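You operate a simulated robot arm through the tools that you are given. There is no shell and no other tool. Be economical: measure what you need, move in short steps, check, and stop when the job is done.

The job below is to be done with a simulated two-armed robot. You get a single attempt, and the scene is never put back.

Task
On the top of the sample table, fold the white cloth in half, so that its two long edges meet.

It is judged by the outcome, as a careful person would: the job done as asked, and still so three seconds after it is handed in. It fails if anything else is knocked over, pushed out of place, dropped, spilled or broken. Flat cloth is picked up by pressing the open fingertips on it (5 to 10 N) and closing them slowly along it; thin cloth reads only 2 to 8 mm in the jaws.

Robot
Two 7-joint arms with four-finger grippers on one trunk, on a base that drives. Base frame: it is fixed to the floor where the robot stands at the start and does not move with it; the origin is under the middle of the robot, x ahead of it, y to its left, z up; the surface under the hand at the start is at about z = 0.8. Lengths are in m, angles in rad, forces in N, time in s.
The left shoulder is at the start at [0.04, 0.181, 1.13], the right one opposite. With the tool pointing down near the work surface each hand reaches from about 0.32 to 0.84 m from the robot's upright axis, wherever it stands, measured 20 degrees to its own side. Places, roughly: top of the sample table [0.5, 0, 0.8]. Payload 3.67 kg a hand.
The tool frame of a hand sits at the grasp point between the pads (the TCP): z along the fingers, y along the line on which they close. The tips reach 0.028 m beyond it. Largest opening 0.112 m; the body of the gripper starts 0.073 m behind the TCP.
Orientation is that of the tool frame in the base frame, as a unit quaternion [w, x, y, z]. With the fingers straight down and closing along the base's y, the tool's x points along the base's -x, its y along +y and its z along -z.

Tools
- The arms move only by the tool jog_arm. It takes "left_steps", "right_steps" or both (then of equal length, played together; a hand with none holds still); each is a list of rows, each a list of 3 entries, a list of its own where there are three numbers: the shift along the tool's x, y, z in units of 20 mm (1.0 is 20 mm), then the turn, a rotation vector about the tool's x, y, z in units of 8 degrees (1.0 is 8 degrees), then the finger opening in mm, from 0 to 112. In form: [[[x, y, z], [wx, wy, wz], jaw], ...]. A call has 1 to 12 rows; each row shifts and turns the commanded pose from where the row before left it, along the tool's axes as they then stand. A call with a number of a shift or a turn outside -1 to 1 is refused whole. A row lasts 0.2 s, in which the tool goes at most 0.05 m and 0.15 rad; a call with a longer step from one row to the next is refused whole, and so is a gripper value outside its range. Where a pose cannot be reached the arm comes as near as it can. A force on the tool above 40 N (or 10 N above the force at the start of the call, whichever is more), or a blocked arm, ends the call early, and 0.2 s more pass. Each finger halts on what it meets, pressing with about 36 N; the grip force reading is that of the motor and also rises with nothing between the fingers. The clock runs only during rows and for 0.2 s after the last one: add rows that do not move to give the fingers time. It gives the time, the measured TCP pose, the force on the tool (base axes), the opening and the grip force at its end, in the units of the frame above (readings bear some noise), with the torque about the TCP (base axes, N m) and any sound that the robot's microphone picked up.
- Cameras (640 x 400 px; columns grow to the right, rows downward): "scene" is now at [0.0939, -0.0107, 1.3316]; the picture's right is [-0.03, -1.00, -0.00], its down [-0.72, 0.02, -0.70] and it looks along [0.70, -0.02, -0.72] (base axes); focal length 253 px, centre (320, 200). "left" rides on the left gripper at [0.06, 0.018, -0.104] in its tool frame; the picture's right is [-0.29, 0.96, 0.00], its down [-0.80, -0.24, -0.55] and it looks along [-0.53, -0.16, 0.83] (tool axes); focal length 234 px, centre (320, 200). "right" rides on the right gripper at [0.06, -0.018, -0.104] in its tool frame; the picture's right is [0.29, 0.96, 0.00], its down [-0.80, 0.24, -0.55] and it looks along [-0.53, 0.16, 0.83] (tool axes); focal length 234 px, centre (320, 200).
- camera(camera): a new picture of that camera. No time passes.
- slide_trunk(by): slides the trunk up (or, below 0, down) by that many m; the arms and the scene camera ride with it, the base frame stays. It gives what a move gives, with no picture.
- base_move(legs): drives the robot by 1 to 6 legs, each [ahead, left, turn to the left] in m, m and rad, along the robot's own axes; the way and the turn of a leg run together, so that a leg with both is an arc; at most 1.5 m and 3.142 rad a leg. The arms and the cameras ride along, it lands a little off, and it stops where it bumps. It gives what a move gives.
- turn_head(pan, tilt): turns the head with the scene camera to pan (to the left, within 1.501 rad either way) and tilt (down, from -0.506 to 1.204), counted from straight ahead of the robot. It gives what a move gives.
- pixel_to_xyz(camera, pixels): for up to 12 pixels [column, row] of the newest picture of that camera ("zoom" is the newest enlarged one), the place [x, y, z] in the base frame of the surface seen there, good to about 0.002 m, but the place of the scene camera against the robot may be out by one fixed shift of up to 0.018 m in any direction. No time passes.
- close_up(camera, box): a new picture of the part [left, top, right, bottom] of that camera's present view, enlarged. No time passes.
- close_job(): hands the job in; it is judged then, once.

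Work in short steps. Measure before you move; look again where a grasp or a placing could have gone wrong, and mend it. You have 80 turns and 62 pictures in all, those below and enlarged ones among them. Open the grippers and draw the arms clear of the work before you hand the job in, unless the task says otherwise; then end with one line.

The tools are called after "Call:" as a command line: name --argument value ..., lists and objects as JSON in quotes. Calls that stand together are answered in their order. jog_arm: Moves the arms, as the interface text tells. Its arguments: {"type":"object","properties":{"left_steps":{"type":"array"},"right_steps":{"type":"array"}},"required":[]} The other tools are called the same way: slide_trunk (by) slides the trunk up or down; base_move (legs) drives the base; turn_head (pan, tilt) turns the head that bears the scene camera; camera (camera) takes a picture; pixel_to_xyz (camera, pixels) gives the place of the surface under pixels of a picture; close_up (camera, box) takes an enlarged picture of a part of a camera's view; close_job () hands the job in.

At the start:

```text
clock: 0.0
left_ee_pos: [0.5311, 0.0933, 0.9963]
left_ee_rot: [0.0, -0.001, 1.0, 0.0]
left_force: [0.0, -0.1, 0.0]
left_torque: [0.03, 0.03, 0.0]
left_grip_width: 0.1117
left_grasp_force: 0.2
right_ee_pos: [0.5187, -0.4752, 1.0039]
right_ee_rot: [0.0, 0.001, 1.0, 0.001]
right_force: [-0.1, -0.1, -0.4]
right_torque: [0.01, -0.04, -0.04]
right_grip_width: 0.112
right_grasp_force: 0.1
trunk travel left (down, up): [-0.25, 0.264]
robot x, y, heading: [-0.0061, 0.0017, 0.001]
head pan, tilt: [-0.031, 0.801]
```

scene: 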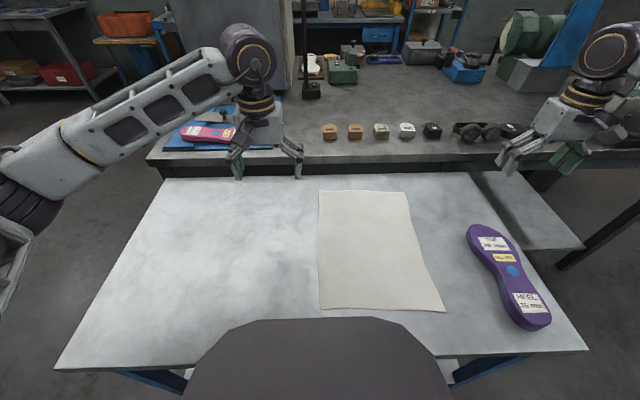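
right: 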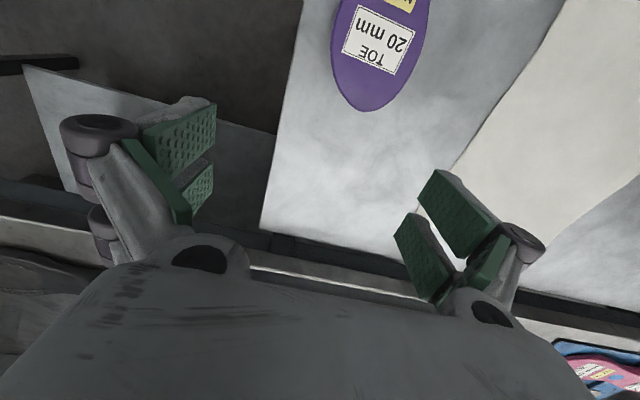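
left: 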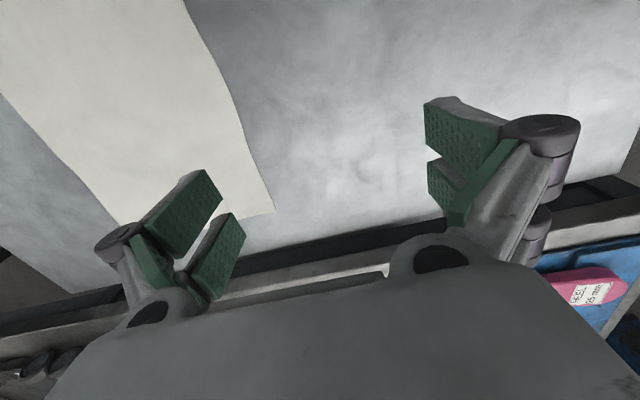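

The cloth shows in the scene picture with corners near (319,191), (406,192), (444,311), (320,308). I measure these, the edge middles and the table.

Call:
pixel_to_xyz --camera "scene" --pixels '[[321, 193], [404, 194], [440, 309], [322, 306], [320, 250], [421, 250], [370, 250], [280, 250], [470, 232], [548, 322], [515, 250], [364, 192]]'

Call:
close_up --camera "scene" --box '[280, 170, 480, 330]'

Call:
pixel_to_xyz --camera "left" --pixels '[[271, 212], [183, 2], [120, 220], [350, 150]]'

```text
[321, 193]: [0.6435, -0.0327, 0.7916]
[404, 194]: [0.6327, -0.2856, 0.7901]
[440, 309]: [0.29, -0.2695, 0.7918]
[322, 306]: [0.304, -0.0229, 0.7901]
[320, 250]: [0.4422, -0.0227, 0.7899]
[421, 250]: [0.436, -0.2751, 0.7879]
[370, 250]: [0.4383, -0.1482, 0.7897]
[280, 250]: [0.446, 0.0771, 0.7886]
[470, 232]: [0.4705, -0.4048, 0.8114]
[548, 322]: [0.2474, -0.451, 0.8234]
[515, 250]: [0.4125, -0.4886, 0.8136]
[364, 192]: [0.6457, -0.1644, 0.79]
```

```text
2.50 times, centred on (380, 250) of scene
```

zoom: 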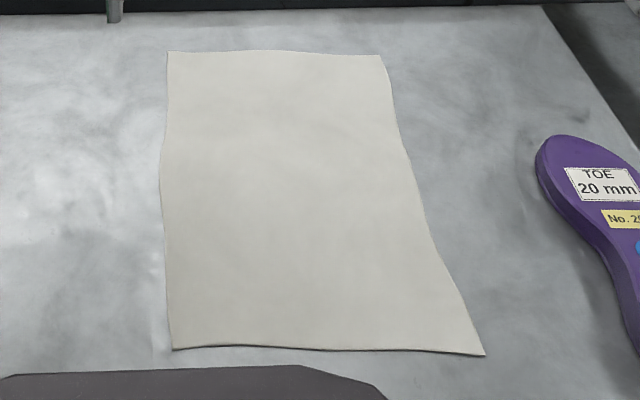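

```text
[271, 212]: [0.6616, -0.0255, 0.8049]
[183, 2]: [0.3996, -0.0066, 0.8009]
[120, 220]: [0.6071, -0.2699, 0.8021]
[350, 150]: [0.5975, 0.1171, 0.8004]
```

The cloth is about 0.35 (along x) by 0.25 m, with its long edges along x. I'll fold the right edge (y≈-0.28) over to the left one, with the left hand on the far corner and the right hand on the near one. First I shift the base right and a little back so both hands reach.

Call:
base_move --legs '[[-0.03, 0, 0], [0, -0.14, 0]]'

Call:
camera --camera "left"

Call:
camera --camera "scene"

Call:
camera --camera "right"

```text
clock: 1.8
left_ee_pos: [0.5028, -0.0442, 0.9975]
left_ee_rot: [0.0, -0.001, 1.0, 0.0]
left_force: [0.1, -0.4, -0.6]
left_torque: [0.02, 0.01, -0.04]
left_grip_width: 0.1119
left_grasp_force: 0.0
right_ee_pos: [0.4916, -0.6121, 1.0033]
right_ee_rot: [0.0, -0.001, 1.0, -0.001]
right_force: [0.9, 0.2, 0.0]
right_torque: [0.0, -0.01, 0.0]
right_grip_width: 0.1119
right_grasp_force: 0.0
trunk travel left (down, up): [-0.25, 0.264]
robot x, y, heading: [-0.0291, -0.138, 0.001]
head pan, tilt: [-0.031, 0.801]
```

```text
57 pictures are left
```

left: 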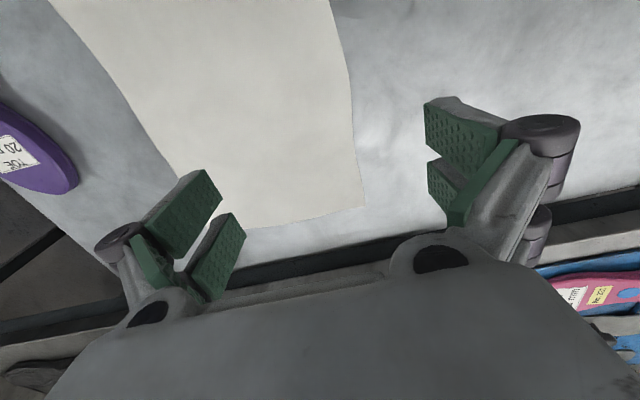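

```text
56 pictures are left
```

scene: 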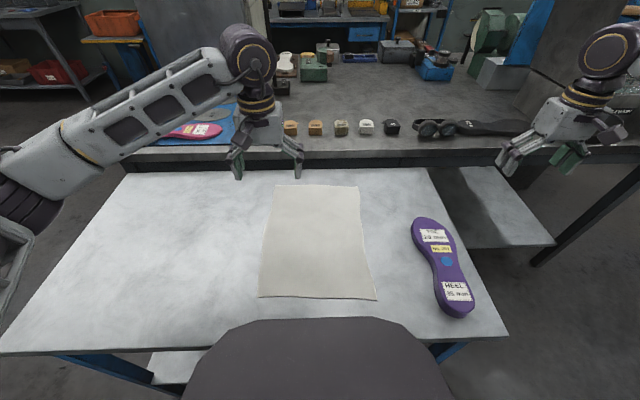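

```text
55 pictures are left
```

right: 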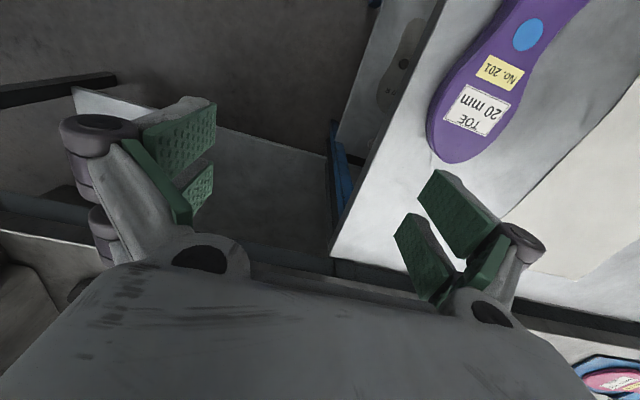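

The far-left corner is at (363,207) in the left view and at (358,186)... in scene I need correspondence, so I measure common corners in both.

Call:
pixel_to_xyz --camera "left" --pixels '[[362, 206], [300, 217], [250, 226], [334, 10], [353, 90], [354, 150], [85, 20], [130, 95], [155, 140], [177, 175], [77, 180], [60, 145]]'

Call:
pixel_to_xyz --camera "scene" --pixels '[[276, 187], [356, 188], [374, 298], [261, 295], [361, 230], [364, 260], [368, 280], [359, 205], [413, 220], [465, 313], [266, 240], [472, 280]]'

```text
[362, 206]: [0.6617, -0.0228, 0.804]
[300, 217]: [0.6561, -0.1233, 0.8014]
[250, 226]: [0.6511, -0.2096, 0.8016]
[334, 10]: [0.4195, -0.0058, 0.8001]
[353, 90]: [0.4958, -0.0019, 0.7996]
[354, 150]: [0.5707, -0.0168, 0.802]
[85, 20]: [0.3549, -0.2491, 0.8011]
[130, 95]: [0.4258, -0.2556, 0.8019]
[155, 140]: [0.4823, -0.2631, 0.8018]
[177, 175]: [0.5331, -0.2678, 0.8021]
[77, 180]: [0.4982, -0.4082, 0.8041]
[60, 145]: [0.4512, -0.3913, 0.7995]
```

```text
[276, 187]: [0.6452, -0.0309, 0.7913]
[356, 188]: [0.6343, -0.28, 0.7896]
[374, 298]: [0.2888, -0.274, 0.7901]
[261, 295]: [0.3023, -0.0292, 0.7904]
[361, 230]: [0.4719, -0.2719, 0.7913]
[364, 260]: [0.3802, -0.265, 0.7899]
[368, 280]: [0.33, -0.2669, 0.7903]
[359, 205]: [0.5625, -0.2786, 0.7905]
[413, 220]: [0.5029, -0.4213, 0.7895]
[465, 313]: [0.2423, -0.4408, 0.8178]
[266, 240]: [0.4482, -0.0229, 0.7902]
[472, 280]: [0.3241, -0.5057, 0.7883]
```

The scene camera reads off by about (-0.016, -0.008, -0.011) against the wrist camera. Corrected, the right edge runs from (0.651,-0.272) to (0.305,-0.266) and the table is at z≈0.800. I bring the left hand above the far-right corner and the right hand toward the near-right one, staying high.

Call:
jog_arm --left_steps '[[[-0.61, -0.99, 0.4], [0, 0, 0], 90], [[-0.61, -0.99, 0.4], [0, 0, 0], 60], [[-0.61, -0.99, 0.4], [0, 0, 0], 40], [[-0.61, -0.99, 0.4], [0, 0, 0], 30], [[-0.61, -0.99, 0.4], [0, 0, 0], 30], [[-0.61, -0.99, 0.4], [0, 0, 0], 30], [[-0.61, -0.99, 0.4], [0, 0, 0], 30], [[-0.61, -0.99, 0.4], [0, 0, 0], 30], [[-0.61, -0.99, 0.4], [0, 0, 0], 30], [[-0.61, -0.99, 0.4], [0, 0, 0], 30], [[-0.61, -0.99, 0.4], [0, 0, 0], 30], [[0, 0, 0], [0, 0, 0], 30]]' --right_steps '[[[0.75, 0.98, 0], [0, 0, 0], 90], [[0.75, 0.98, 0], [0, 0, 0], 60], [[0.75, 0.98, 0], [0, 0, 0], 40], [[0.75, 0.98, 0], [0, 0, 0], 30], [[0.75, 0.98, 0], [0, 0, 0], 30], [[0.75, 0.98, 0.3], [0, 0, 0], 30], [[0.75, 0.98, 0.3], [0, 0, 0], 30], [[0.75, 0.98, 0.3], [0, 0, 0], 30], [[0.75, 0.98, 0.3], [0, 0, 0], 30], [[0.75, 0.98, 0.3], [0, 0, 0], 30], [[0.75, 0.98, 0.3], [0, 0, 0], 30], [[0.4, 0.98, 0.3], [0, 0, 0], 30]]'

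Call:
camera --camera "left"

Call:
camera --camera "right"

Call:
camera --camera "scene"

```text
clock: 4.4
left_ee_pos: [0.6362, -0.2585, 0.9078]
left_ee_rot: [-0.001, -0.002, 1.0, 0.0]
left_force: [1.0, -0.5, 0.5]
left_torque: [-0.05, 0.02, -0.02]
left_grip_width: 0.0298
left_grasp_force: 0.0
right_ee_pos: [0.3156, -0.3761, 0.9615]
right_ee_rot: [0.001, -0.001, 1.0, -0.001]
right_force: [-0.2, 0.2, 0.5]
right_torque: [-0.05, -0.01, -0.02]
right_grip_width: 0.0299
right_grasp_force: 0.0
trunk travel left (down, up): [-0.25, 0.264]
robot x, y, heading: [-0.0298, -0.1387, 0.003]
head pan, tilt: [-0.031, 0.801]
```

```text
54 pictures are left
```

left: 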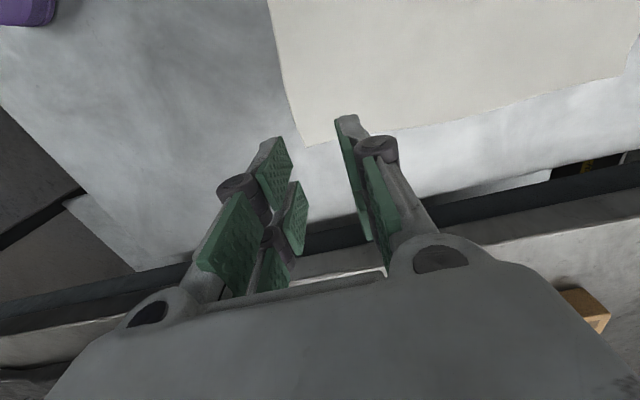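

```text
53 pictures are left
```

right: 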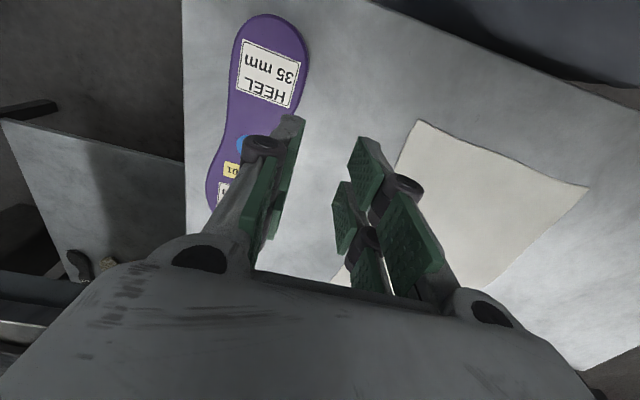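

```text
52 pictures are left
```

scene: 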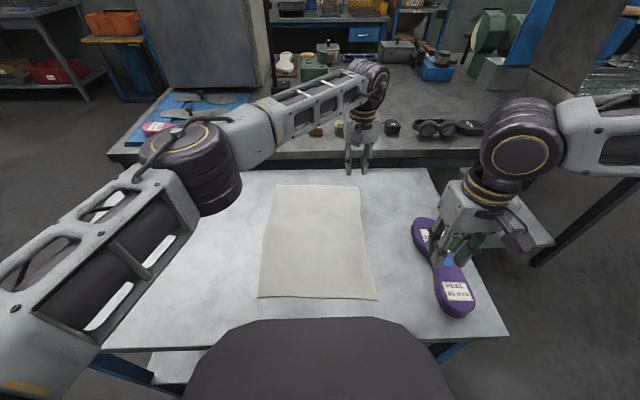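

Both hands are above their sides. In the left view the far-right corner is near (304,146); in the right view the near-right corner is near (420,121). I measure both.

Call:
pixel_to_xyz --camera "left" --pixels '[[307, 143], [297, 125], [289, 100], [280, 60], [400, 126], [340, 100], [300, 170]]'

Call:
pixel_to_xyz --camera "right" --pixels '[[420, 123], [409, 145], [403, 158], [584, 187], [500, 153], [460, 170], [560, 280], [345, 262]]'

```text
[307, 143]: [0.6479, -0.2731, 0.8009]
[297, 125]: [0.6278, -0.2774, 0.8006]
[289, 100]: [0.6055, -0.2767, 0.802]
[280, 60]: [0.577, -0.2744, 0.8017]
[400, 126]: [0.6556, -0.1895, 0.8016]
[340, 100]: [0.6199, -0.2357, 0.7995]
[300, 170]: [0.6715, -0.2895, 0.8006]
```

```text
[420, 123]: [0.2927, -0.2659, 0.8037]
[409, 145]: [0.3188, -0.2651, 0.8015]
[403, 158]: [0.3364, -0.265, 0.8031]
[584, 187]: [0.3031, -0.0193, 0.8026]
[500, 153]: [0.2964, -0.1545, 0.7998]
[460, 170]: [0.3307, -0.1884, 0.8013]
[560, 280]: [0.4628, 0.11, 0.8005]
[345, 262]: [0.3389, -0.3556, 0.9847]
```

Corners: far-right (0.648,-0.275), near-right (0.291,-0.267), near-left (0.303,-0.019), far-left (0.662,-0.022). I go to pinch centres about 10 mm inside the edge: left (0.634,-0.267), right (0.306,-0.255), still 40-50 mm above.

Call:
jog_arm --left_steps '[[[0, -0.06, 0.25], [0, 0, 0], 26], [[0, -0.06, 0.25], [0, 0, 0], 26], [[0, -0.06, 0.25], [0, 0, 0], 26], [[0, -0.06, 0.25], [0, 0, 0], 26], [[0, -0.06, 0.25], [0, 0, 0], 26], [[0, -0.06, 0.25], [0, 0, 0], 26], [[0.1, -0.06, 0.25], [0, 0, 0], 26], [[0, 0, 0], [0, 0, 0], 26]]' --right_steps '[[[0.07, 0.87, 0.2], [0, 0, 0], 26], [[0.07, 0.87, 0.3], [0, 0, 0], 26], [[0.07, 0.87, 0.6], [0, 0, 0], 26], [[0.07, 0.87, 0.8], [0, 0, 0], 26], [[0.07, 0.87, 0.8], [0, 0, 0], 26], [[0.07, 0.87, 0.8], [0, 0, 0], 26], [[0.07, 0.87, 0.8], [0, 0, 0], 26], [[0, 0, 0], [0, 0, 0], 26]]'

Call:
camera --camera "left"

Call:
camera --camera "right"

```text
clock: 6.2
left_ee_pos: [0.6344, -0.2683, 0.8737]
left_ee_rot: [0.001, -0.001, 1.0, 0.0]
left_force: [-0.7, 0.5, 0.3]
left_torque: [-0.01, -0.02, 0.0]
left_grip_width: 0.0258
left_grasp_force: 0.0
right_ee_pos: [0.3052, -0.2565, 0.8742]
right_ee_rot: [0.001, 0.0, 1.0, 0.0]
right_force: [-0.1, 0.1, -0.8]
right_torque: [0.03, -0.01, 0.01]
right_grip_width: 0.0263
right_grasp_force: 0.1
trunk travel left (down, up): [-0.25, 0.264]
robot x, y, heading: [-0.027, -0.1365, 0.003]
head pan, tilt: [-0.031, 0.801]
```

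```text
51 pictures are left
```

left: 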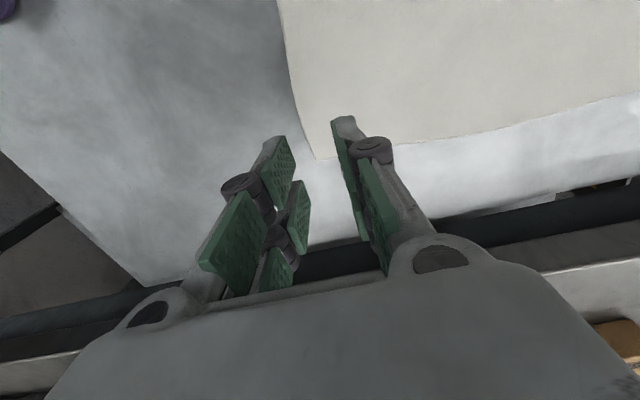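

```text
50 pictures are left
```

right: 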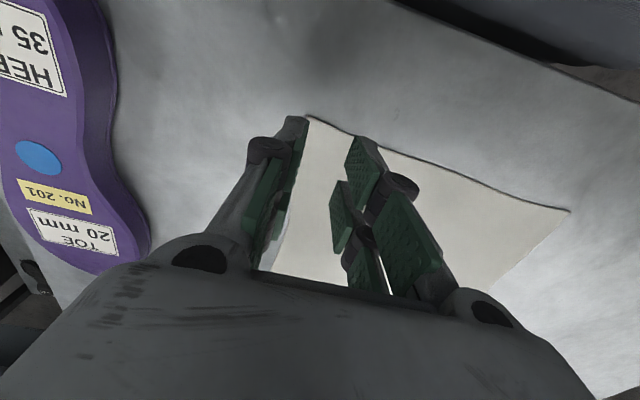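

The outer finger of each hand lies just beyond the edge and the inner finger over the cloth. I lower both about 40 mm to just above contact.

Call:
jog_arm --left_steps '[[[0, 0, 0.7], [0, 0, 0], 26], [[0, 0, 0.7], [0, 0, 0], 26], [[0, 0, 0.7], [0, 0, 0], 26], [[0, 0, 0], [0, 0, 0], 26]]' --right_steps '[[[0, 0, 0.7], [0, 0, 0], 26], [[0, 0, 0.7], [0, 0, 0], 26], [[0, 0, 0.7], [0, 0, 0], 26], [[0, 0, 0], [0, 0, 0], 26]]'

Call:
camera --camera "left"

Call:
camera --camera "right"

```text
clock: 7.2
left_ee_pos: [0.6354, -0.269, 0.8335]
left_ee_rot: [0.0, -0.002, 1.0, -0.001]
left_force: [-0.1, 0.4, 0.8]
left_torque: [-0.02, -0.03, 0.01]
left_grip_width: 0.0258
left_grasp_force: 0.0
right_ee_pos: [0.3053, -0.2564, 0.8328]
right_ee_rot: [0.001, -0.001, 1.0, 0.0]
right_force: [-0.1, -0.4, -0.9]
right_torque: [-0.02, -0.02, 0.01]
right_grip_width: 0.0259
right_grasp_force: 0.0
trunk travel left (down, up): [-0.25, 0.264]
robot x, y, heading: [-0.0291, -0.139, 0.001]
head pan, tilt: [-0.031, 0.801]
```

```text
49 pictures are left
```

left: 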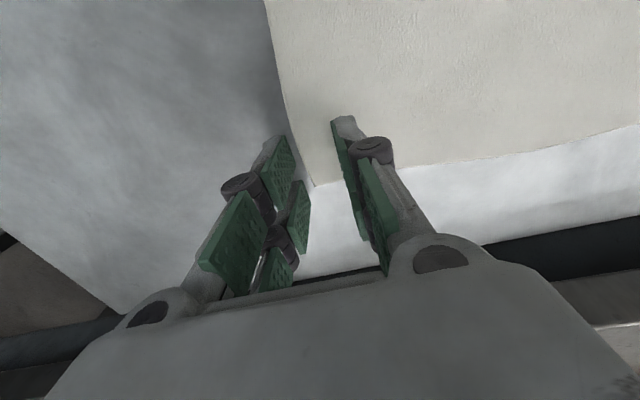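

```text
48 pictures are left
```

right: 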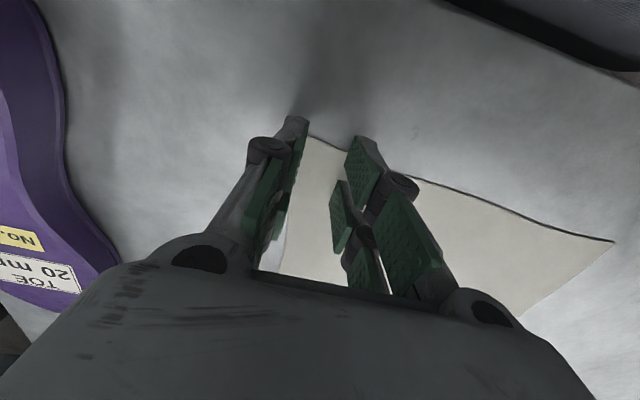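

Tips are about 5 mm above the table. I shift the right hand 6 mm farther from the near edge and press down in 2 mm steps.

Call:
jog_arm --left_steps '[[[0.1, 0, 0], [0, 0, 0], 26], [[0, 0, 0.12], [0, 0, 0], 26], [[0, 0, 0.12], [0, 0, 0], 26], [[0, 0, 0.1], [0, 0, 0], 26], [[0, 0, 0], [0, 0, 0], 26]]' --right_steps '[[[-0.3, 0, 0], [0, 0, 0], 26], [[0, 0, 0.12], [0, 0, 0], 26], [[0, 0, 0.12], [0, 0, 0], 26], [[0, 0, 0.1], [0, 0, 0], 26], [[0, 0, 0], [0, 0, 0], 26]]'

```text
clock: 8.4
left_ee_pos: [0.6302, -0.2682, 0.8278]
left_ee_rot: [0.003, -0.003, 1.0, -0.002]
left_force: [3.8, 1.4, 20.9]
left_torque: [0.44, -0.08, -0.07]
left_grip_width: 0.026
left_grasp_force: 0.0
right_ee_pos: [0.3114, -0.2567, 0.8283]
right_ee_rot: [0.003, -0.001, 1.0, 0.001]
right_force: [2.5, -2.5, 28.2]
right_torque: [-0.05, 0.07, -0.01]
right_grip_width: 0.0268
right_grasp_force: 0.1
trunk travel left (down, up): [-0.25, 0.264]
robot x, y, heading: [-0.0296, -0.1375, 0.002]
head pan, tilt: [-0.031, 0.801]
```

Contact made but too hard (21 N and 28 N). I ease up slightly to get 5–10 N.

Call:
jog_arm --left_steps '[[[0, 0, -0.03], [0, 0, 0], 26], [[0, 0, 0], [0, 0, 0], 26]]' --right_steps '[[[0, 0, -0.04], [0, 0, 0], 26], [[0, 0, 0], [0, 0, 0], 26]]'

```text
clock: 9.0
left_ee_pos: [0.6312, -0.2684, 0.8283]
left_ee_rot: [0.001, -0.002, 1.0, -0.001]
left_force: [3.9, 2.6, 26.6]
left_torque: [0.54, -0.08, -0.08]
left_grip_width: 0.0277
left_grasp_force: 0.8
right_ee_pos: [0.3099, -0.2551, 0.8292]
right_ee_rot: [0.002, -0.001, 1.0, 0.0]
right_force: [3.6, -1.0, 20.9]
right_torque: [0.09, -0.02, -0.02]
right_grip_width: 0.0262
right_grasp_force: 0.0
trunk travel left (down, up): [-0.25, 0.264]
robot x, y, heading: [-0.0268, -0.137, 0.005]
head pan, tilt: [-0.031, 0.801]
```

Still about 27 N and 21 N, so I ease up more.

Call:
jog_arm --left_steps '[[[0, 0, -0.07], [0, 0, 0], 26], [[0, 0, 0], [0, 0, 0], 26]]' --right_steps '[[[0, 0, -0.06], [0, 0, 0], 26], [[0, 0, 0], [0, 0, 0], 26]]'

```text
clock: 9.6
left_ee_pos: [0.6309, -0.2684, 0.8288]
left_ee_rot: [0.001, -0.001, 1.0, -0.001]
left_force: [2.8, 0.9, 18.3]
left_torque: [0.35, -0.08, 0.0]
left_grip_width: 0.0269
left_grasp_force: 0.0
right_ee_pos: [0.3106, -0.2563, 0.8292]
right_ee_rot: [0.001, -0.002, 1.0, 0.0]
right_force: [1.3, 1.8, 17.7]
right_torque: [0.15, 0.03, -0.03]
right_grip_width: 0.0256
right_grasp_force: 0.1
trunk travel left (down, up): [-0.25, 0.264]
robot x, y, heading: [-0.0298, -0.1387, -0.002]
head pan, tilt: [-0.031, 0.801]
```

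Stiffness is about 5 N/mm; I raise another 1.6 mm (left) and 1.8 mm (right).

Call:
jog_arm --left_steps '[[[0, 0, -0.08], [0, 0, 0], 26], [[0, 0, 0], [0, 0, 0], 26]]' --right_steps '[[[0, 0, -0.09], [0, 0, 0], 26], [[0, 0, 0], [0, 0, 0], 26]]'

```text
clock: 10.2
left_ee_pos: [0.6302, -0.2695, 0.8285]
left_ee_rot: [0.0, -0.001, 1.0, 0.0]
left_force: [-0.4, -0.3, 7.8]
left_torque: [0.15, -0.05, 0.04]
left_grip_width: 0.026
left_grasp_force: 0.1
right_ee_pos: [0.3117, -0.256, 0.8301]
right_ee_rot: [0.001, -0.001, 1.0, -0.001]
right_force: [0.2, 0.4, -0.2]
right_torque: [-0.01, -0.02, -0.02]
right_grip_width: 0.0259
right_grasp_force: 0.1
trunk travel left (down, up): [-0.25, 0.264]
robot x, y, heading: [-0.031, -0.1362, 0.002]
head pan, tilt: [-0.031, 0.801]
```

Left presses at 7.8 N. The right just lost contact, so I lower it 1.1 mm and then close both slowly.

Call:
jog_arm --left_steps '[[[0, 0, 0], [0, 0, 0], 26], [[0, 0, 0], [0, 0, 0], 26], [[0, 0, 0], [0, 0, 0], 24], [[0, 0, 0], [0, 0, 0], 22], [[0, 0, 0], [0, 0, 0], 20]]' --right_steps '[[[0, 0, 0.055], [0, 0, 0], 26], [[0, 0, 0], [0, 0, 0], 26], [[0, 0, 0], [0, 0, 0], 24], [[0, 0, 0], [0, 0, 0], 22], [[0, 0, 0], [0, 0, 0], 20]]'

Call:
close_up --camera "left" --box '[200, 80, 440, 280]'

Call:
close_up --camera "right" --box '[200, 80, 440, 280]'

```text
clock: 11.4
left_ee_pos: [0.6323, -0.2685, 0.8285]
left_ee_rot: [0.0, -0.002, 1.0, 0.0]
left_force: [0.4, -0.1, 1.3]
left_torque: [-0.04, -0.03, 0.04]
left_grip_width: 0.0199
left_grasp_force: 0.1
right_ee_pos: [0.3129, -0.2565, 0.8295]
right_ee_rot: [0.0, -0.001, 1.0, 0.0]
right_force: [-0.7, 0.2, 0.8]
right_torque: [0.04, 0.01, -0.02]
right_grip_width: 0.0199
right_grasp_force: 0.1
trunk travel left (down, up): [-0.25, 0.264]
robot x, y, heading: [-0.0326, -0.1368, -0.001]
head pan, tilt: [-0.031, 0.801]
```

```text
2.00 times, centred on (320, 180) of left
```

zoom: 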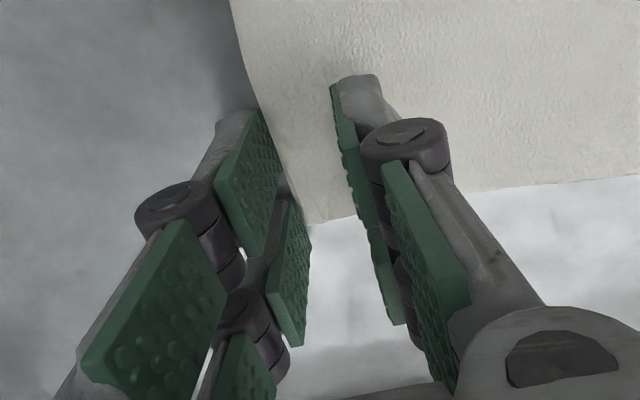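

```text
2.00 times, centred on (320, 180) of right
```

zoom: 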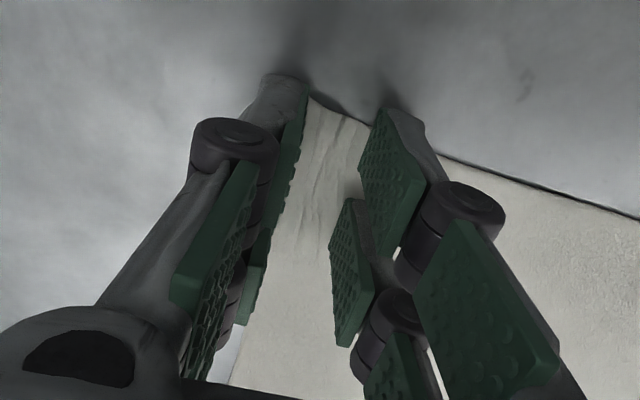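

The right shows the cloth buckling between the pads already; pressing force has faded to about 1 N on both. I press 1.2 mm more and continue closing.

Call:
jog_arm --left_steps '[[[0, 0, 0.07], [0, 0, 0], 20], [[0, 0, 0], [0, 0, 0], 19], [[0, 0, 0], [0, 0, 0], 17], [[0, 0, 0.02], [0, 0, 0], 15], [[0, 0, 0], [0, 0, 0], 13]]' --right_steps '[[[0, 0, 0.07], [0, 0, 0], 20], [[0, 0, 0], [0, 0, 0], 19], [[0, 0, 0], [0, 0, 0], 17], [[0, 0, 0.02], [0, 0, 0], 15], [[0, 0, 0], [0, 0, 0], 13]]'

Call:
close_up --camera "left" --box '[200, 80, 440, 280]'

Call:
close_up --camera "right" --box '[200, 80, 440, 280]'

```text
clock: 12.6
left_ee_pos: [0.6317, -0.269, 0.8283]
left_ee_rot: [0.002, -0.002, 1.0, -0.001]
left_force: [0.6, -1.1, 8.5]
left_torque: [0.09, -0.09, 0.0]
left_grip_width: 0.0122
left_grasp_force: 0.0
right_ee_pos: [0.3113, -0.2553, 0.8278]
right_ee_rot: [0.001, -0.001, 1.0, 0.0]
right_force: [-0.7, 0.2, 14.3]
right_torque: [0.02, 0.1, 0.01]
right_grip_width: 0.0134
right_grasp_force: 0.1
trunk travel left (down, up): [-0.25, 0.264]
robot x, y, heading: [-0.0294, -0.1394, 0.005]
head pan, tilt: [-0.031, 0.801]
```

```text
2.00 times, centred on (320, 180) of left
```

zoom: 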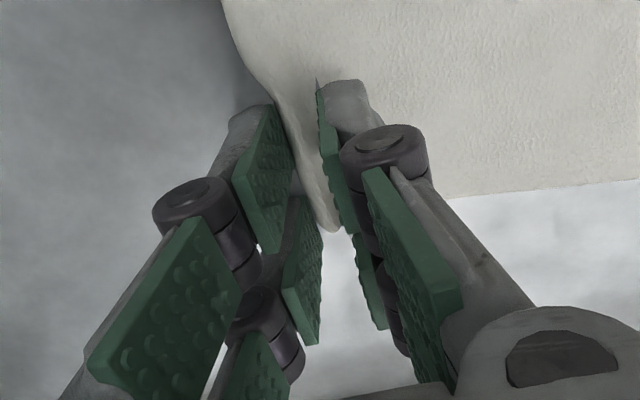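

```text
2.00 times, centred on (320, 180) of right
```

zoom: 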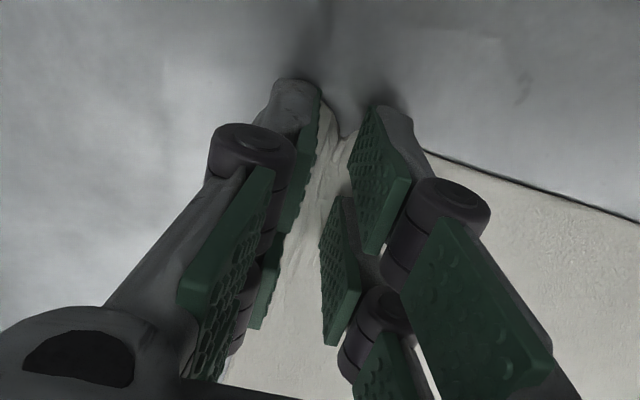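

Both grip ridges are forming well. I close fully.

Call:
jog_arm --left_steps '[[[0, 0, 0], [0, 0, 0], 11], [[0, 0, 0], [0, 0, 0], 9], [[0, 0, 0], [0, 0, 0], 7], [[0, 0, 0], [0, 0, 0], 5], [[0, 0, 0], [0, 0, 0], 3], [[0, 0, 0], [0, 0, 0], 0], [[0, 0, 0], [0, 0, 0], 0]]' --right_steps '[[[0, 0, 0], [0, 0, 0], 11], [[0, 0, -0.03], [0, 0, 0], 9], [[0, 0, 0], [0, 0, 0], 7], [[0, 0, 0], [0, 0, 0], 5], [[0, 0, 0], [0, 0, 0], 3], [[0, 0, 0], [0, 0, 0], 0], [[0, 0, 0], [0, 0, 0], 0]]'

Call:
close_up --camera "left" --box '[200, 80, 440, 280]'

Call:
close_up --camera "right" --box '[200, 80, 440, 280]'

```text
clock: 14.2
left_ee_pos: [0.6315, -0.269, 0.8269]
left_ee_rot: [0.0, -0.002, 1.0, 0.0]
left_force: [-1.6, 0.2, 3.5]
left_torque: [0.08, -0.06, 0.0]
left_grip_width: 0.0027
left_grasp_force: 36.0
right_ee_pos: [0.3125, -0.2556, 0.8287]
right_ee_rot: [0.0, 0.0, 1.0, 0.0]
right_force: [0.1, 0.7, 1.0]
right_torque: [-0.02, -0.01, -0.01]
right_grip_width: 0.0018
right_grasp_force: 33.4
trunk travel left (down, up): [-0.25, 0.264]
robot x, y, heading: [-0.0307, -0.1401, 0.002]
head pan, tilt: [-0.031, 0.801]
```

```text
2.00 times, centred on (320, 180) of left
```

zoom: 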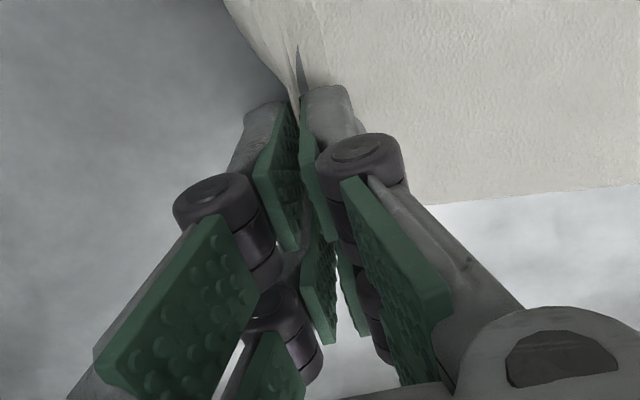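

```text
2.00 times, centred on (320, 180) of right
```

zoom: 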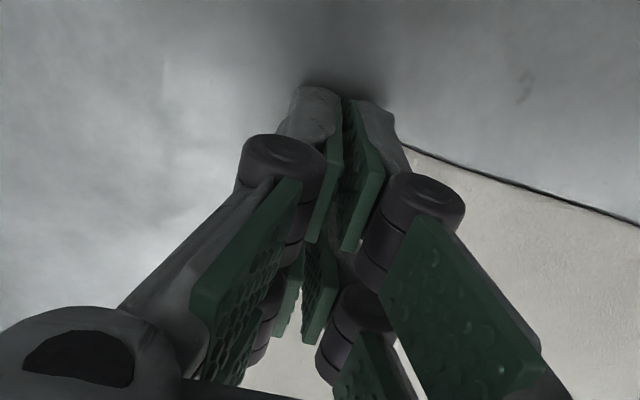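

Widths read 2.7 mm (left) and 1.8 mm (right); the right is doubtful. I lift both 20 mm and look.

Call:
jog_arm --left_steps '[[[0, 0, -0.5], [0, 0, 0], 0], [[0, 0, -0.5], [0, 0, 0], 0], [[0, 0, 0], [0, 0, 0], 0]]' --right_steps '[[[0, 0, -0.5], [0, 0, 0], 0], [[0, 0, -0.5], [0, 0, 0], 0], [[0, 0, 0], [0, 0, 0], 0]]'

Call:
camera --camera "left"

Call:
camera --camera "right"

```text
clock: 15.0
left_ee_pos: [0.6331, -0.2709, 0.8467]
left_ee_rot: [0.0, -0.002, 1.0, 0.0]
left_force: [0.5, 0.3, -0.2]
left_torque: [-0.01, 0.03, 0.03]
left_grip_width: 0.0025
left_grasp_force: 34.3
right_ee_pos: [0.3129, -0.256, 0.8466]
right_ee_rot: [0.001, -0.001, 1.0, 0.0]
right_force: [0.8, -0.3, 0.5]
right_torque: [-0.02, -0.01, 0.0]
right_grip_width: 0.0032
right_grasp_force: 34.5
trunk travel left (down, up): [-0.25, 0.264]
robot x, y, heading: [-0.0276, -0.1395, -0.001]
head pan, tilt: [-0.031, 0.801]
```

```text
41 pictures are left
```

left: 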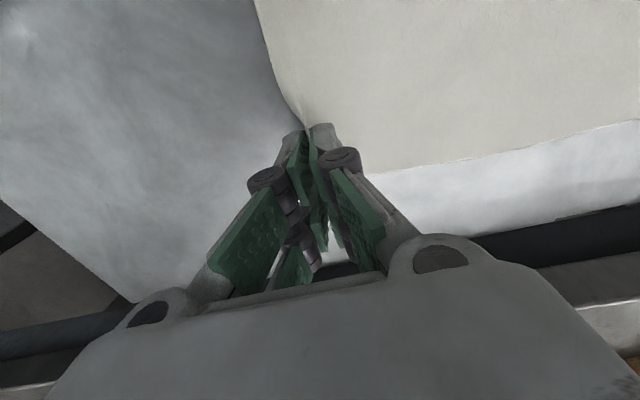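

```text
40 pictures are left
```

right: 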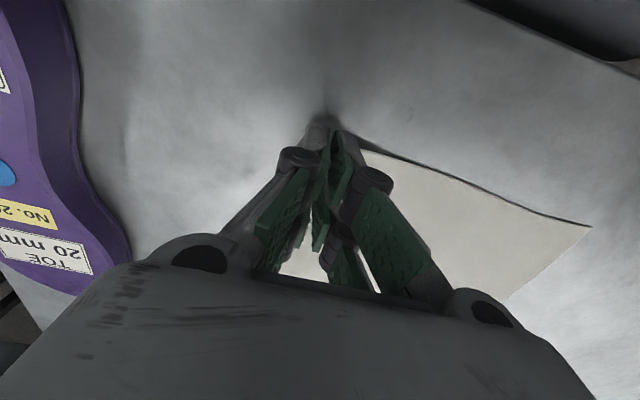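

Both corners are lifted and held (2.5 and 3.2 mm). I carry both up and over in an arc to above the fold line y≈-0.146.

Call:
jog_arm --left_steps '[[[0, 0.4, -1], [0, 0, 0], 0], [[0, 0.5, -1], [0, 0, 0], 0], [[-0.05, 0.7, -0.9], [0, 0, 0], 0], [[-0.05, 0.8, -0.8], [0, 0, 0], 0], [[-0.05, 0.9, -0.6], [0, 0, 0], 0], [[-0.05, 0.95, -0.4], [0, 0, 0], 0], [[-0.05, 0.95, -0.2], [0, 0, 0], 0], [[-0.05, 0.95, -0.1], [0, 0, 0], 0], [[0, 0, 0], [0, 0, 0], 0]]' --right_steps '[[[0, 0.4, -1], [0, 0, 0], 0], [[0, 0.5, -1], [0, 0, 0], 0], [[-0.05, 0.65, -0.9], [0, 0, 0], 0], [[-0.05, 0.7, -0.8], [0, 0, 0], 0], [[-0.05, 0.8, -0.6], [0, 0, 0], 0], [[-0.05, 0.85, -0.4], [0, 0, 0], 0], [[-0.05, 0.85, -0.2], [0, 0, 0], 0], [[-0.05, 0.85, -0.1], [0, 0, 0], 0], [[0, 0, 0], [0, 0, 0], 0]]'

Call:
camera --camera "scene"

```text
clock: 17.0
left_ee_pos: [0.6375, -0.1461, 0.9448]
left_ee_rot: [0.0, -0.001, 1.0, 0.0]
left_force: [0.7, -0.4, 0.2]
left_torque: [0.01, 0.03, 0.0]
left_grip_width: 0.003
left_grasp_force: 39.5
right_ee_pos: [0.3168, -0.1694, 0.9471]
right_ee_rot: [0.0, -0.001, 1.0, 0.001]
right_force: [0.1, -0.6, 1.7]
right_torque: [-0.02, 0.0, -0.02]
right_grip_width: 0.0018
right_grasp_force: 35.8
right hand out of reach, approached as far as the arm can: row 7, 8
trunk travel left (down, up): [-0.25, 0.264]
robot x, y, heading: [-0.0312, -0.1343, -0.001]
head pan, tilt: [-0.031, 0.801]
```

```text
39 pictures are left
```

scene: 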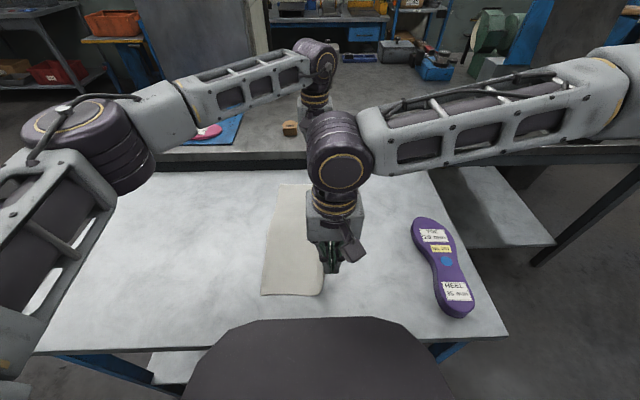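

The right hand hits its inner reach limit at y≈-0.169. I'll back the base up 0.06 m, compensating: first both hands 30 mm forward and 20 mm lower for slack, then the base move, then forward again.

Call:
jog_arm --left_steps '[[[-0.5, 0, 0.33], [0, 0, 0], 0], [[-0.5, 0, 0.33], [0, 0, 0], 0], [[-0.5, 0, 0.33], [0, 0, 0], 0], [[0, 0, 0], [0, 0, 0], 0]]' --right_steps '[[[-0.5, 0, 0.33], [0, 0, 0], 0], [[-0.5, 0, 0.33], [0, 0, 0], 0], [[-0.5, 0, 0.33], [0, 0, 0], 0], [[0, 0, 0], [0, 0, 0], 0]]'

Call:
base_move --legs '[[-0.06, 0, 0]]'

Call:
camera --camera "scene"

```text
clock: 18.0
left_ee_pos: [0.6675, -0.1449, 0.926]
left_ee_rot: [0.0, -0.001, 1.0, 0.0]
left_force: [-1.4, -0.1, -1.2]
left_torque: [0.01, 0.04, -0.02]
left_grip_width: 0.0032
left_grasp_force: 36.5
right_ee_pos: [0.3481, -0.1754, 0.9297]
right_ee_rot: [0.0, -0.001, 1.0, 0.001]
right_force: [0.9, 0.5, -0.8]
right_torque: [-0.01, -0.04, 0.02]
right_grip_width: 0.0034
right_grasp_force: 39.7
right hand out of reach, approached as far as the arm can: row 2
trunk travel left (down, up): [-0.25, 0.264]
robot x, y, heading: [-0.0261, -0.1386, 0.001]
head pan, tilt: [-0.031, 0.801]
```

```text
clock: 19.0
left_ee_pos: [0.6066, -0.1455, 0.9281]
left_ee_rot: [0.002, -0.002, 1.0, 0.0]
left_force: [-1.4, -0.7, 2.2]
left_torque: [-0.03, 0.0, -0.01]
left_grip_width: 0.002
left_grasp_force: 36.7
right_ee_pos: [0.286, -0.1748, 0.9294]
right_ee_rot: [0.001, -0.002, 1.0, 0.0]
right_force: [-0.4, 0.5, 2.6]
right_torque: [-0.02, -0.06, 0.04]
right_grip_width: 0.0019
right_grasp_force: 33.6
trunk travel left (down, up): [-0.25, 0.264]
robot x, y, heading: [-0.0912, -0.1377, 0.004]
head pan, tilt: [-0.031, 0.801]
```

```text
38 pictures are left
```

scene: 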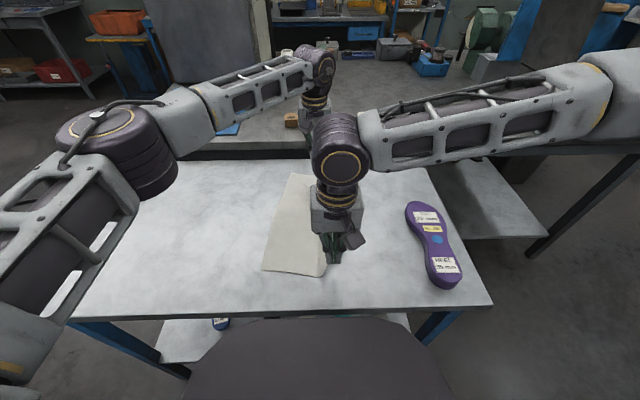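

Both still hold. I bring the hands forward again to x≈0.643 / 0.323 and move the right further left by 25 mm to test the reach.

Call:
jog_arm --left_steps '[[[-0.6, 0, 0], [0, 0, 0], 0], [[-0.6, 0, 0], [0, 0, 0], 0], [[-0.6, 0, 0], [0, 0, 0], 0], [[0, 0, 0], [0, 0, 0], 0], [[0, 0, 0], [0, 0, 0], 0], [[0, 0, 0], [0, 0, 0], 0]]' --right_steps '[[[-0.6, 0, 0], [0, 0, 0], 0], [[-0.6, 0, 0], [0, 0, 0], 0], [[-0.6, 0, 0], [0, 0, 0], 0], [[0, 0.6, 0], [0, 0, 0], 0], [[0, 0.6, 0], [0, 0, 0], 0], [[0, 0, 0], [0, 0, 0], 0]]'

```text
clock: 20.4
left_ee_pos: [0.6416, -0.1464, 0.9269]
left_ee_rot: [0.0, -0.002, 1.0, 0.001]
left_force: [-2.9, 0.3, -0.7]
left_torque: [-0.07, 0.1, -0.02]
left_grip_width: 0.0018
left_grasp_force: 33.5
right_ee_pos: [0.3197, -0.1779, 0.9353]
right_ee_rot: [0.001, -0.002, 1.0, 0.001]
right_force: [2.4, 0.2, -1.5]
right_torque: [-0.01, -0.03, -0.01]
right_grip_width: 0.0029
right_grasp_force: 35.6
right hand out of reach, approached as far as the arm can: row 2, 4, 5
trunk travel left (down, up): [-0.25, 0.264]
robot x, y, heading: [-0.0926, -0.1388, 0.005]
head pan, tilt: [-0.031, 0.801]
```

The right hand can't cross the robot's middle, but driving the base left carries both hands left. I first align the left hand to the right's y (30 mm right), then drive the base left 0.08 m.

Call:
jog_arm --left_steps '[[[0, -0.5, 0], [0, 0, 0], 0], [[0, -0.5, 0], [0, 0, 0], 0], [[0, -0.5, 0], [0, 0, 0], 0], [[0, 0, 0], [0, 0, 0], 0]]'

Call:
base_move --legs '[[0, 0.08, 0]]'

Call:
camera --camera "scene"

```text
clock: 21.4
left_ee_pos: [0.6426, -0.1757, 0.9267]
left_ee_rot: [0.0, -0.003, 1.0, -0.001]
left_force: [-0.1, 0.0, 0.8]
left_torque: [0.0, 0.04, 0.03]
left_grip_width: 0.0022
left_grasp_force: 37.7
right_ee_pos: [0.3191, -0.178, 0.935]
right_ee_rot: [0.001, -0.002, 1.0, 0.002]
right_force: [1.3, 0.9, 0.3]
right_torque: [-0.01, -0.03, 0.01]
right_grip_width: 0.0029
right_grasp_force: 34.5
trunk travel left (down, up): [-0.25, 0.264]
robot x, y, heading: [-0.0928, -0.1413, 0.007]
head pan, tilt: [-0.031, 0.801]
```

```text
clock: 22.4
left_ee_pos: [0.6429, -0.0958, 0.927]
left_ee_rot: [0.001, -0.002, 1.0, -0.001]
left_force: [-0.4, 0.6, -1.1]
left_torque: [-0.03, 0.02, 0.01]
left_grip_width: 0.003
left_grasp_force: 34.6
right_ee_pos: [0.3183, -0.0985, 0.9349]
right_ee_rot: [0.0, -0.002, 1.0, 0.001]
right_force: [1.7, -0.1, 1.4]
right_torque: [-0.07, -0.01, -0.02]
right_grip_width: 0.0017
right_grasp_force: 35.4
trunk travel left (down, up): [-0.25, 0.264]
robot x, y, heading: [-0.0919, -0.0595, 0.003]
head pan, tilt: [-0.031, 0.801]
```

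```text
37 pictures are left
```

scene: 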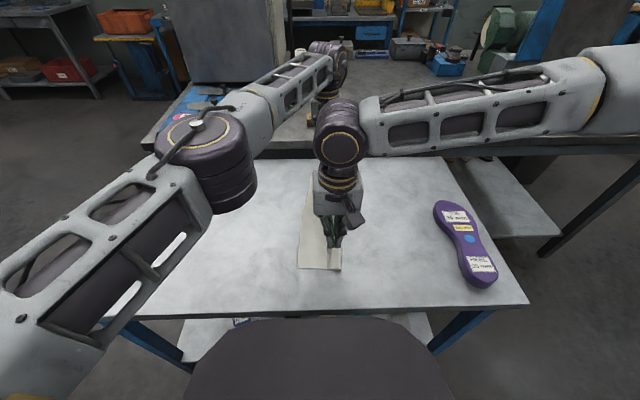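

The flap is standing up with the fold line around the middle. I lower both ~30 mm, then drive left another 0.04 m.

Call:
jog_arm --left_steps '[[[0, 0, 0.5], [0, 0, 0], 0], [[0, 0, 0.5], [0, 0, 0], 0], [[0, 0, 0.5], [0, 0, 0], 0], [[0, 0, 0], [0, 0, 0], 0]]' --right_steps '[[[0, 0, 0.6], [0, 0, 0], 0], [[0, 0, 0.6], [0, 0, 0], 0], [[0, 0, 0.6], [0, 0, 0], 0], [[0, 0, 0], [0, 0, 0], 0]]'

Call:
base_move --legs '[[0, 0.04, 0]]'

Call:
camera --camera "left"

Call:
camera --camera "right"

Call:
camera --camera "scene"

```text
clock: 23.4
left_ee_pos: [0.6428, -0.0966, 0.8961]
left_ee_rot: [-0.001, -0.001, 1.0, 0.0]
left_force: [-2.5, -0.6, 0.5]
left_torque: [0.07, 0.0, 0.05]
left_grip_width: 0.0019
left_grasp_force: 34.0
right_ee_pos: [0.3178, -0.1068, 0.9004]
right_ee_rot: [0.002, -0.001, 1.0, 0.002]
right_force: [1.2, 0.4, -1.1]
right_torque: [-0.02, -0.04, 0.02]
right_grip_width: 0.0033
right_grasp_force: 39.9
right hand out of reach, approached as far as the arm can: row 2, 3
trunk travel left (down, up): [-0.25, 0.264]
robot x, y, heading: [-0.0922, -0.0622, 0.001]
head pan, tilt: [-0.031, 0.801]
```

```text
clock: 24.3
left_ee_pos: [0.6424, -0.0571, 0.8959]
left_ee_rot: [0.0, -0.002, 1.0, 0.0]
left_force: [-1.6, -0.7, -0.4]
left_torque: [0.02, 0.03, 0.03]
left_grip_width: 0.0033
left_grasp_force: 39.7
right_ee_pos: [0.3173, -0.0698, 0.9001]
right_ee_rot: [0.0, 0.0, 1.0, 0.003]
right_force: [1.7, 0.8, -0.2]
right_torque: [0.06, -0.06, -0.01]
right_grip_width: 0.0024
right_grasp_force: 34.6
trunk travel left (down, up): [-0.25, 0.264]
robot x, y, heading: [-0.0867, -0.0221, 0.004]
head pan, tilt: [-0.031, 0.801]
```

```text
36 pictures are left
```

left: 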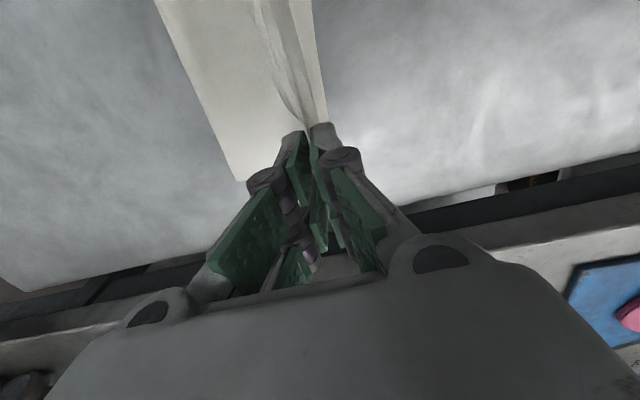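

```text
35 pictures are left
```

right: 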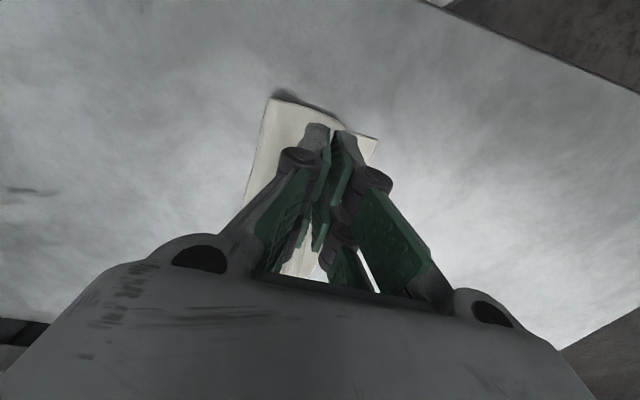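

```text
34 pictures are left
```

scene: 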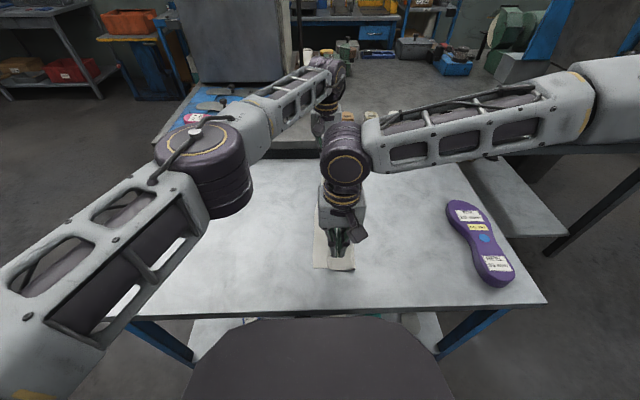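

Fold is well formed. I measure the lower layer's left edge and the fold edge as seen in the two wrist views.

Call:
pixel_to_xyz --camera "left" --pixels '[[326, 110], [319, 60], [313, 10], [240, 178], [200, 90], [165, 15]]'

Call:
pixel_to_xyz --camera "right" --pixels '[[376, 140], [370, 155], [272, 100], [255, 165], [248, 195], [345, 128]]'

```text
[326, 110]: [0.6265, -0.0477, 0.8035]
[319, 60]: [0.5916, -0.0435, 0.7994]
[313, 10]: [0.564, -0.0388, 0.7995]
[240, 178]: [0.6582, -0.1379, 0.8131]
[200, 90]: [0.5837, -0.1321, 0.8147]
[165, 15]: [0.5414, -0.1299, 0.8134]
```

```text
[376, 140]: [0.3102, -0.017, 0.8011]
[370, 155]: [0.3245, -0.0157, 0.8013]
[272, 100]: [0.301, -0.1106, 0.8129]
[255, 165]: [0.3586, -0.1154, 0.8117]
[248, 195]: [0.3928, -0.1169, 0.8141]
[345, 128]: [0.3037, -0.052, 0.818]
```

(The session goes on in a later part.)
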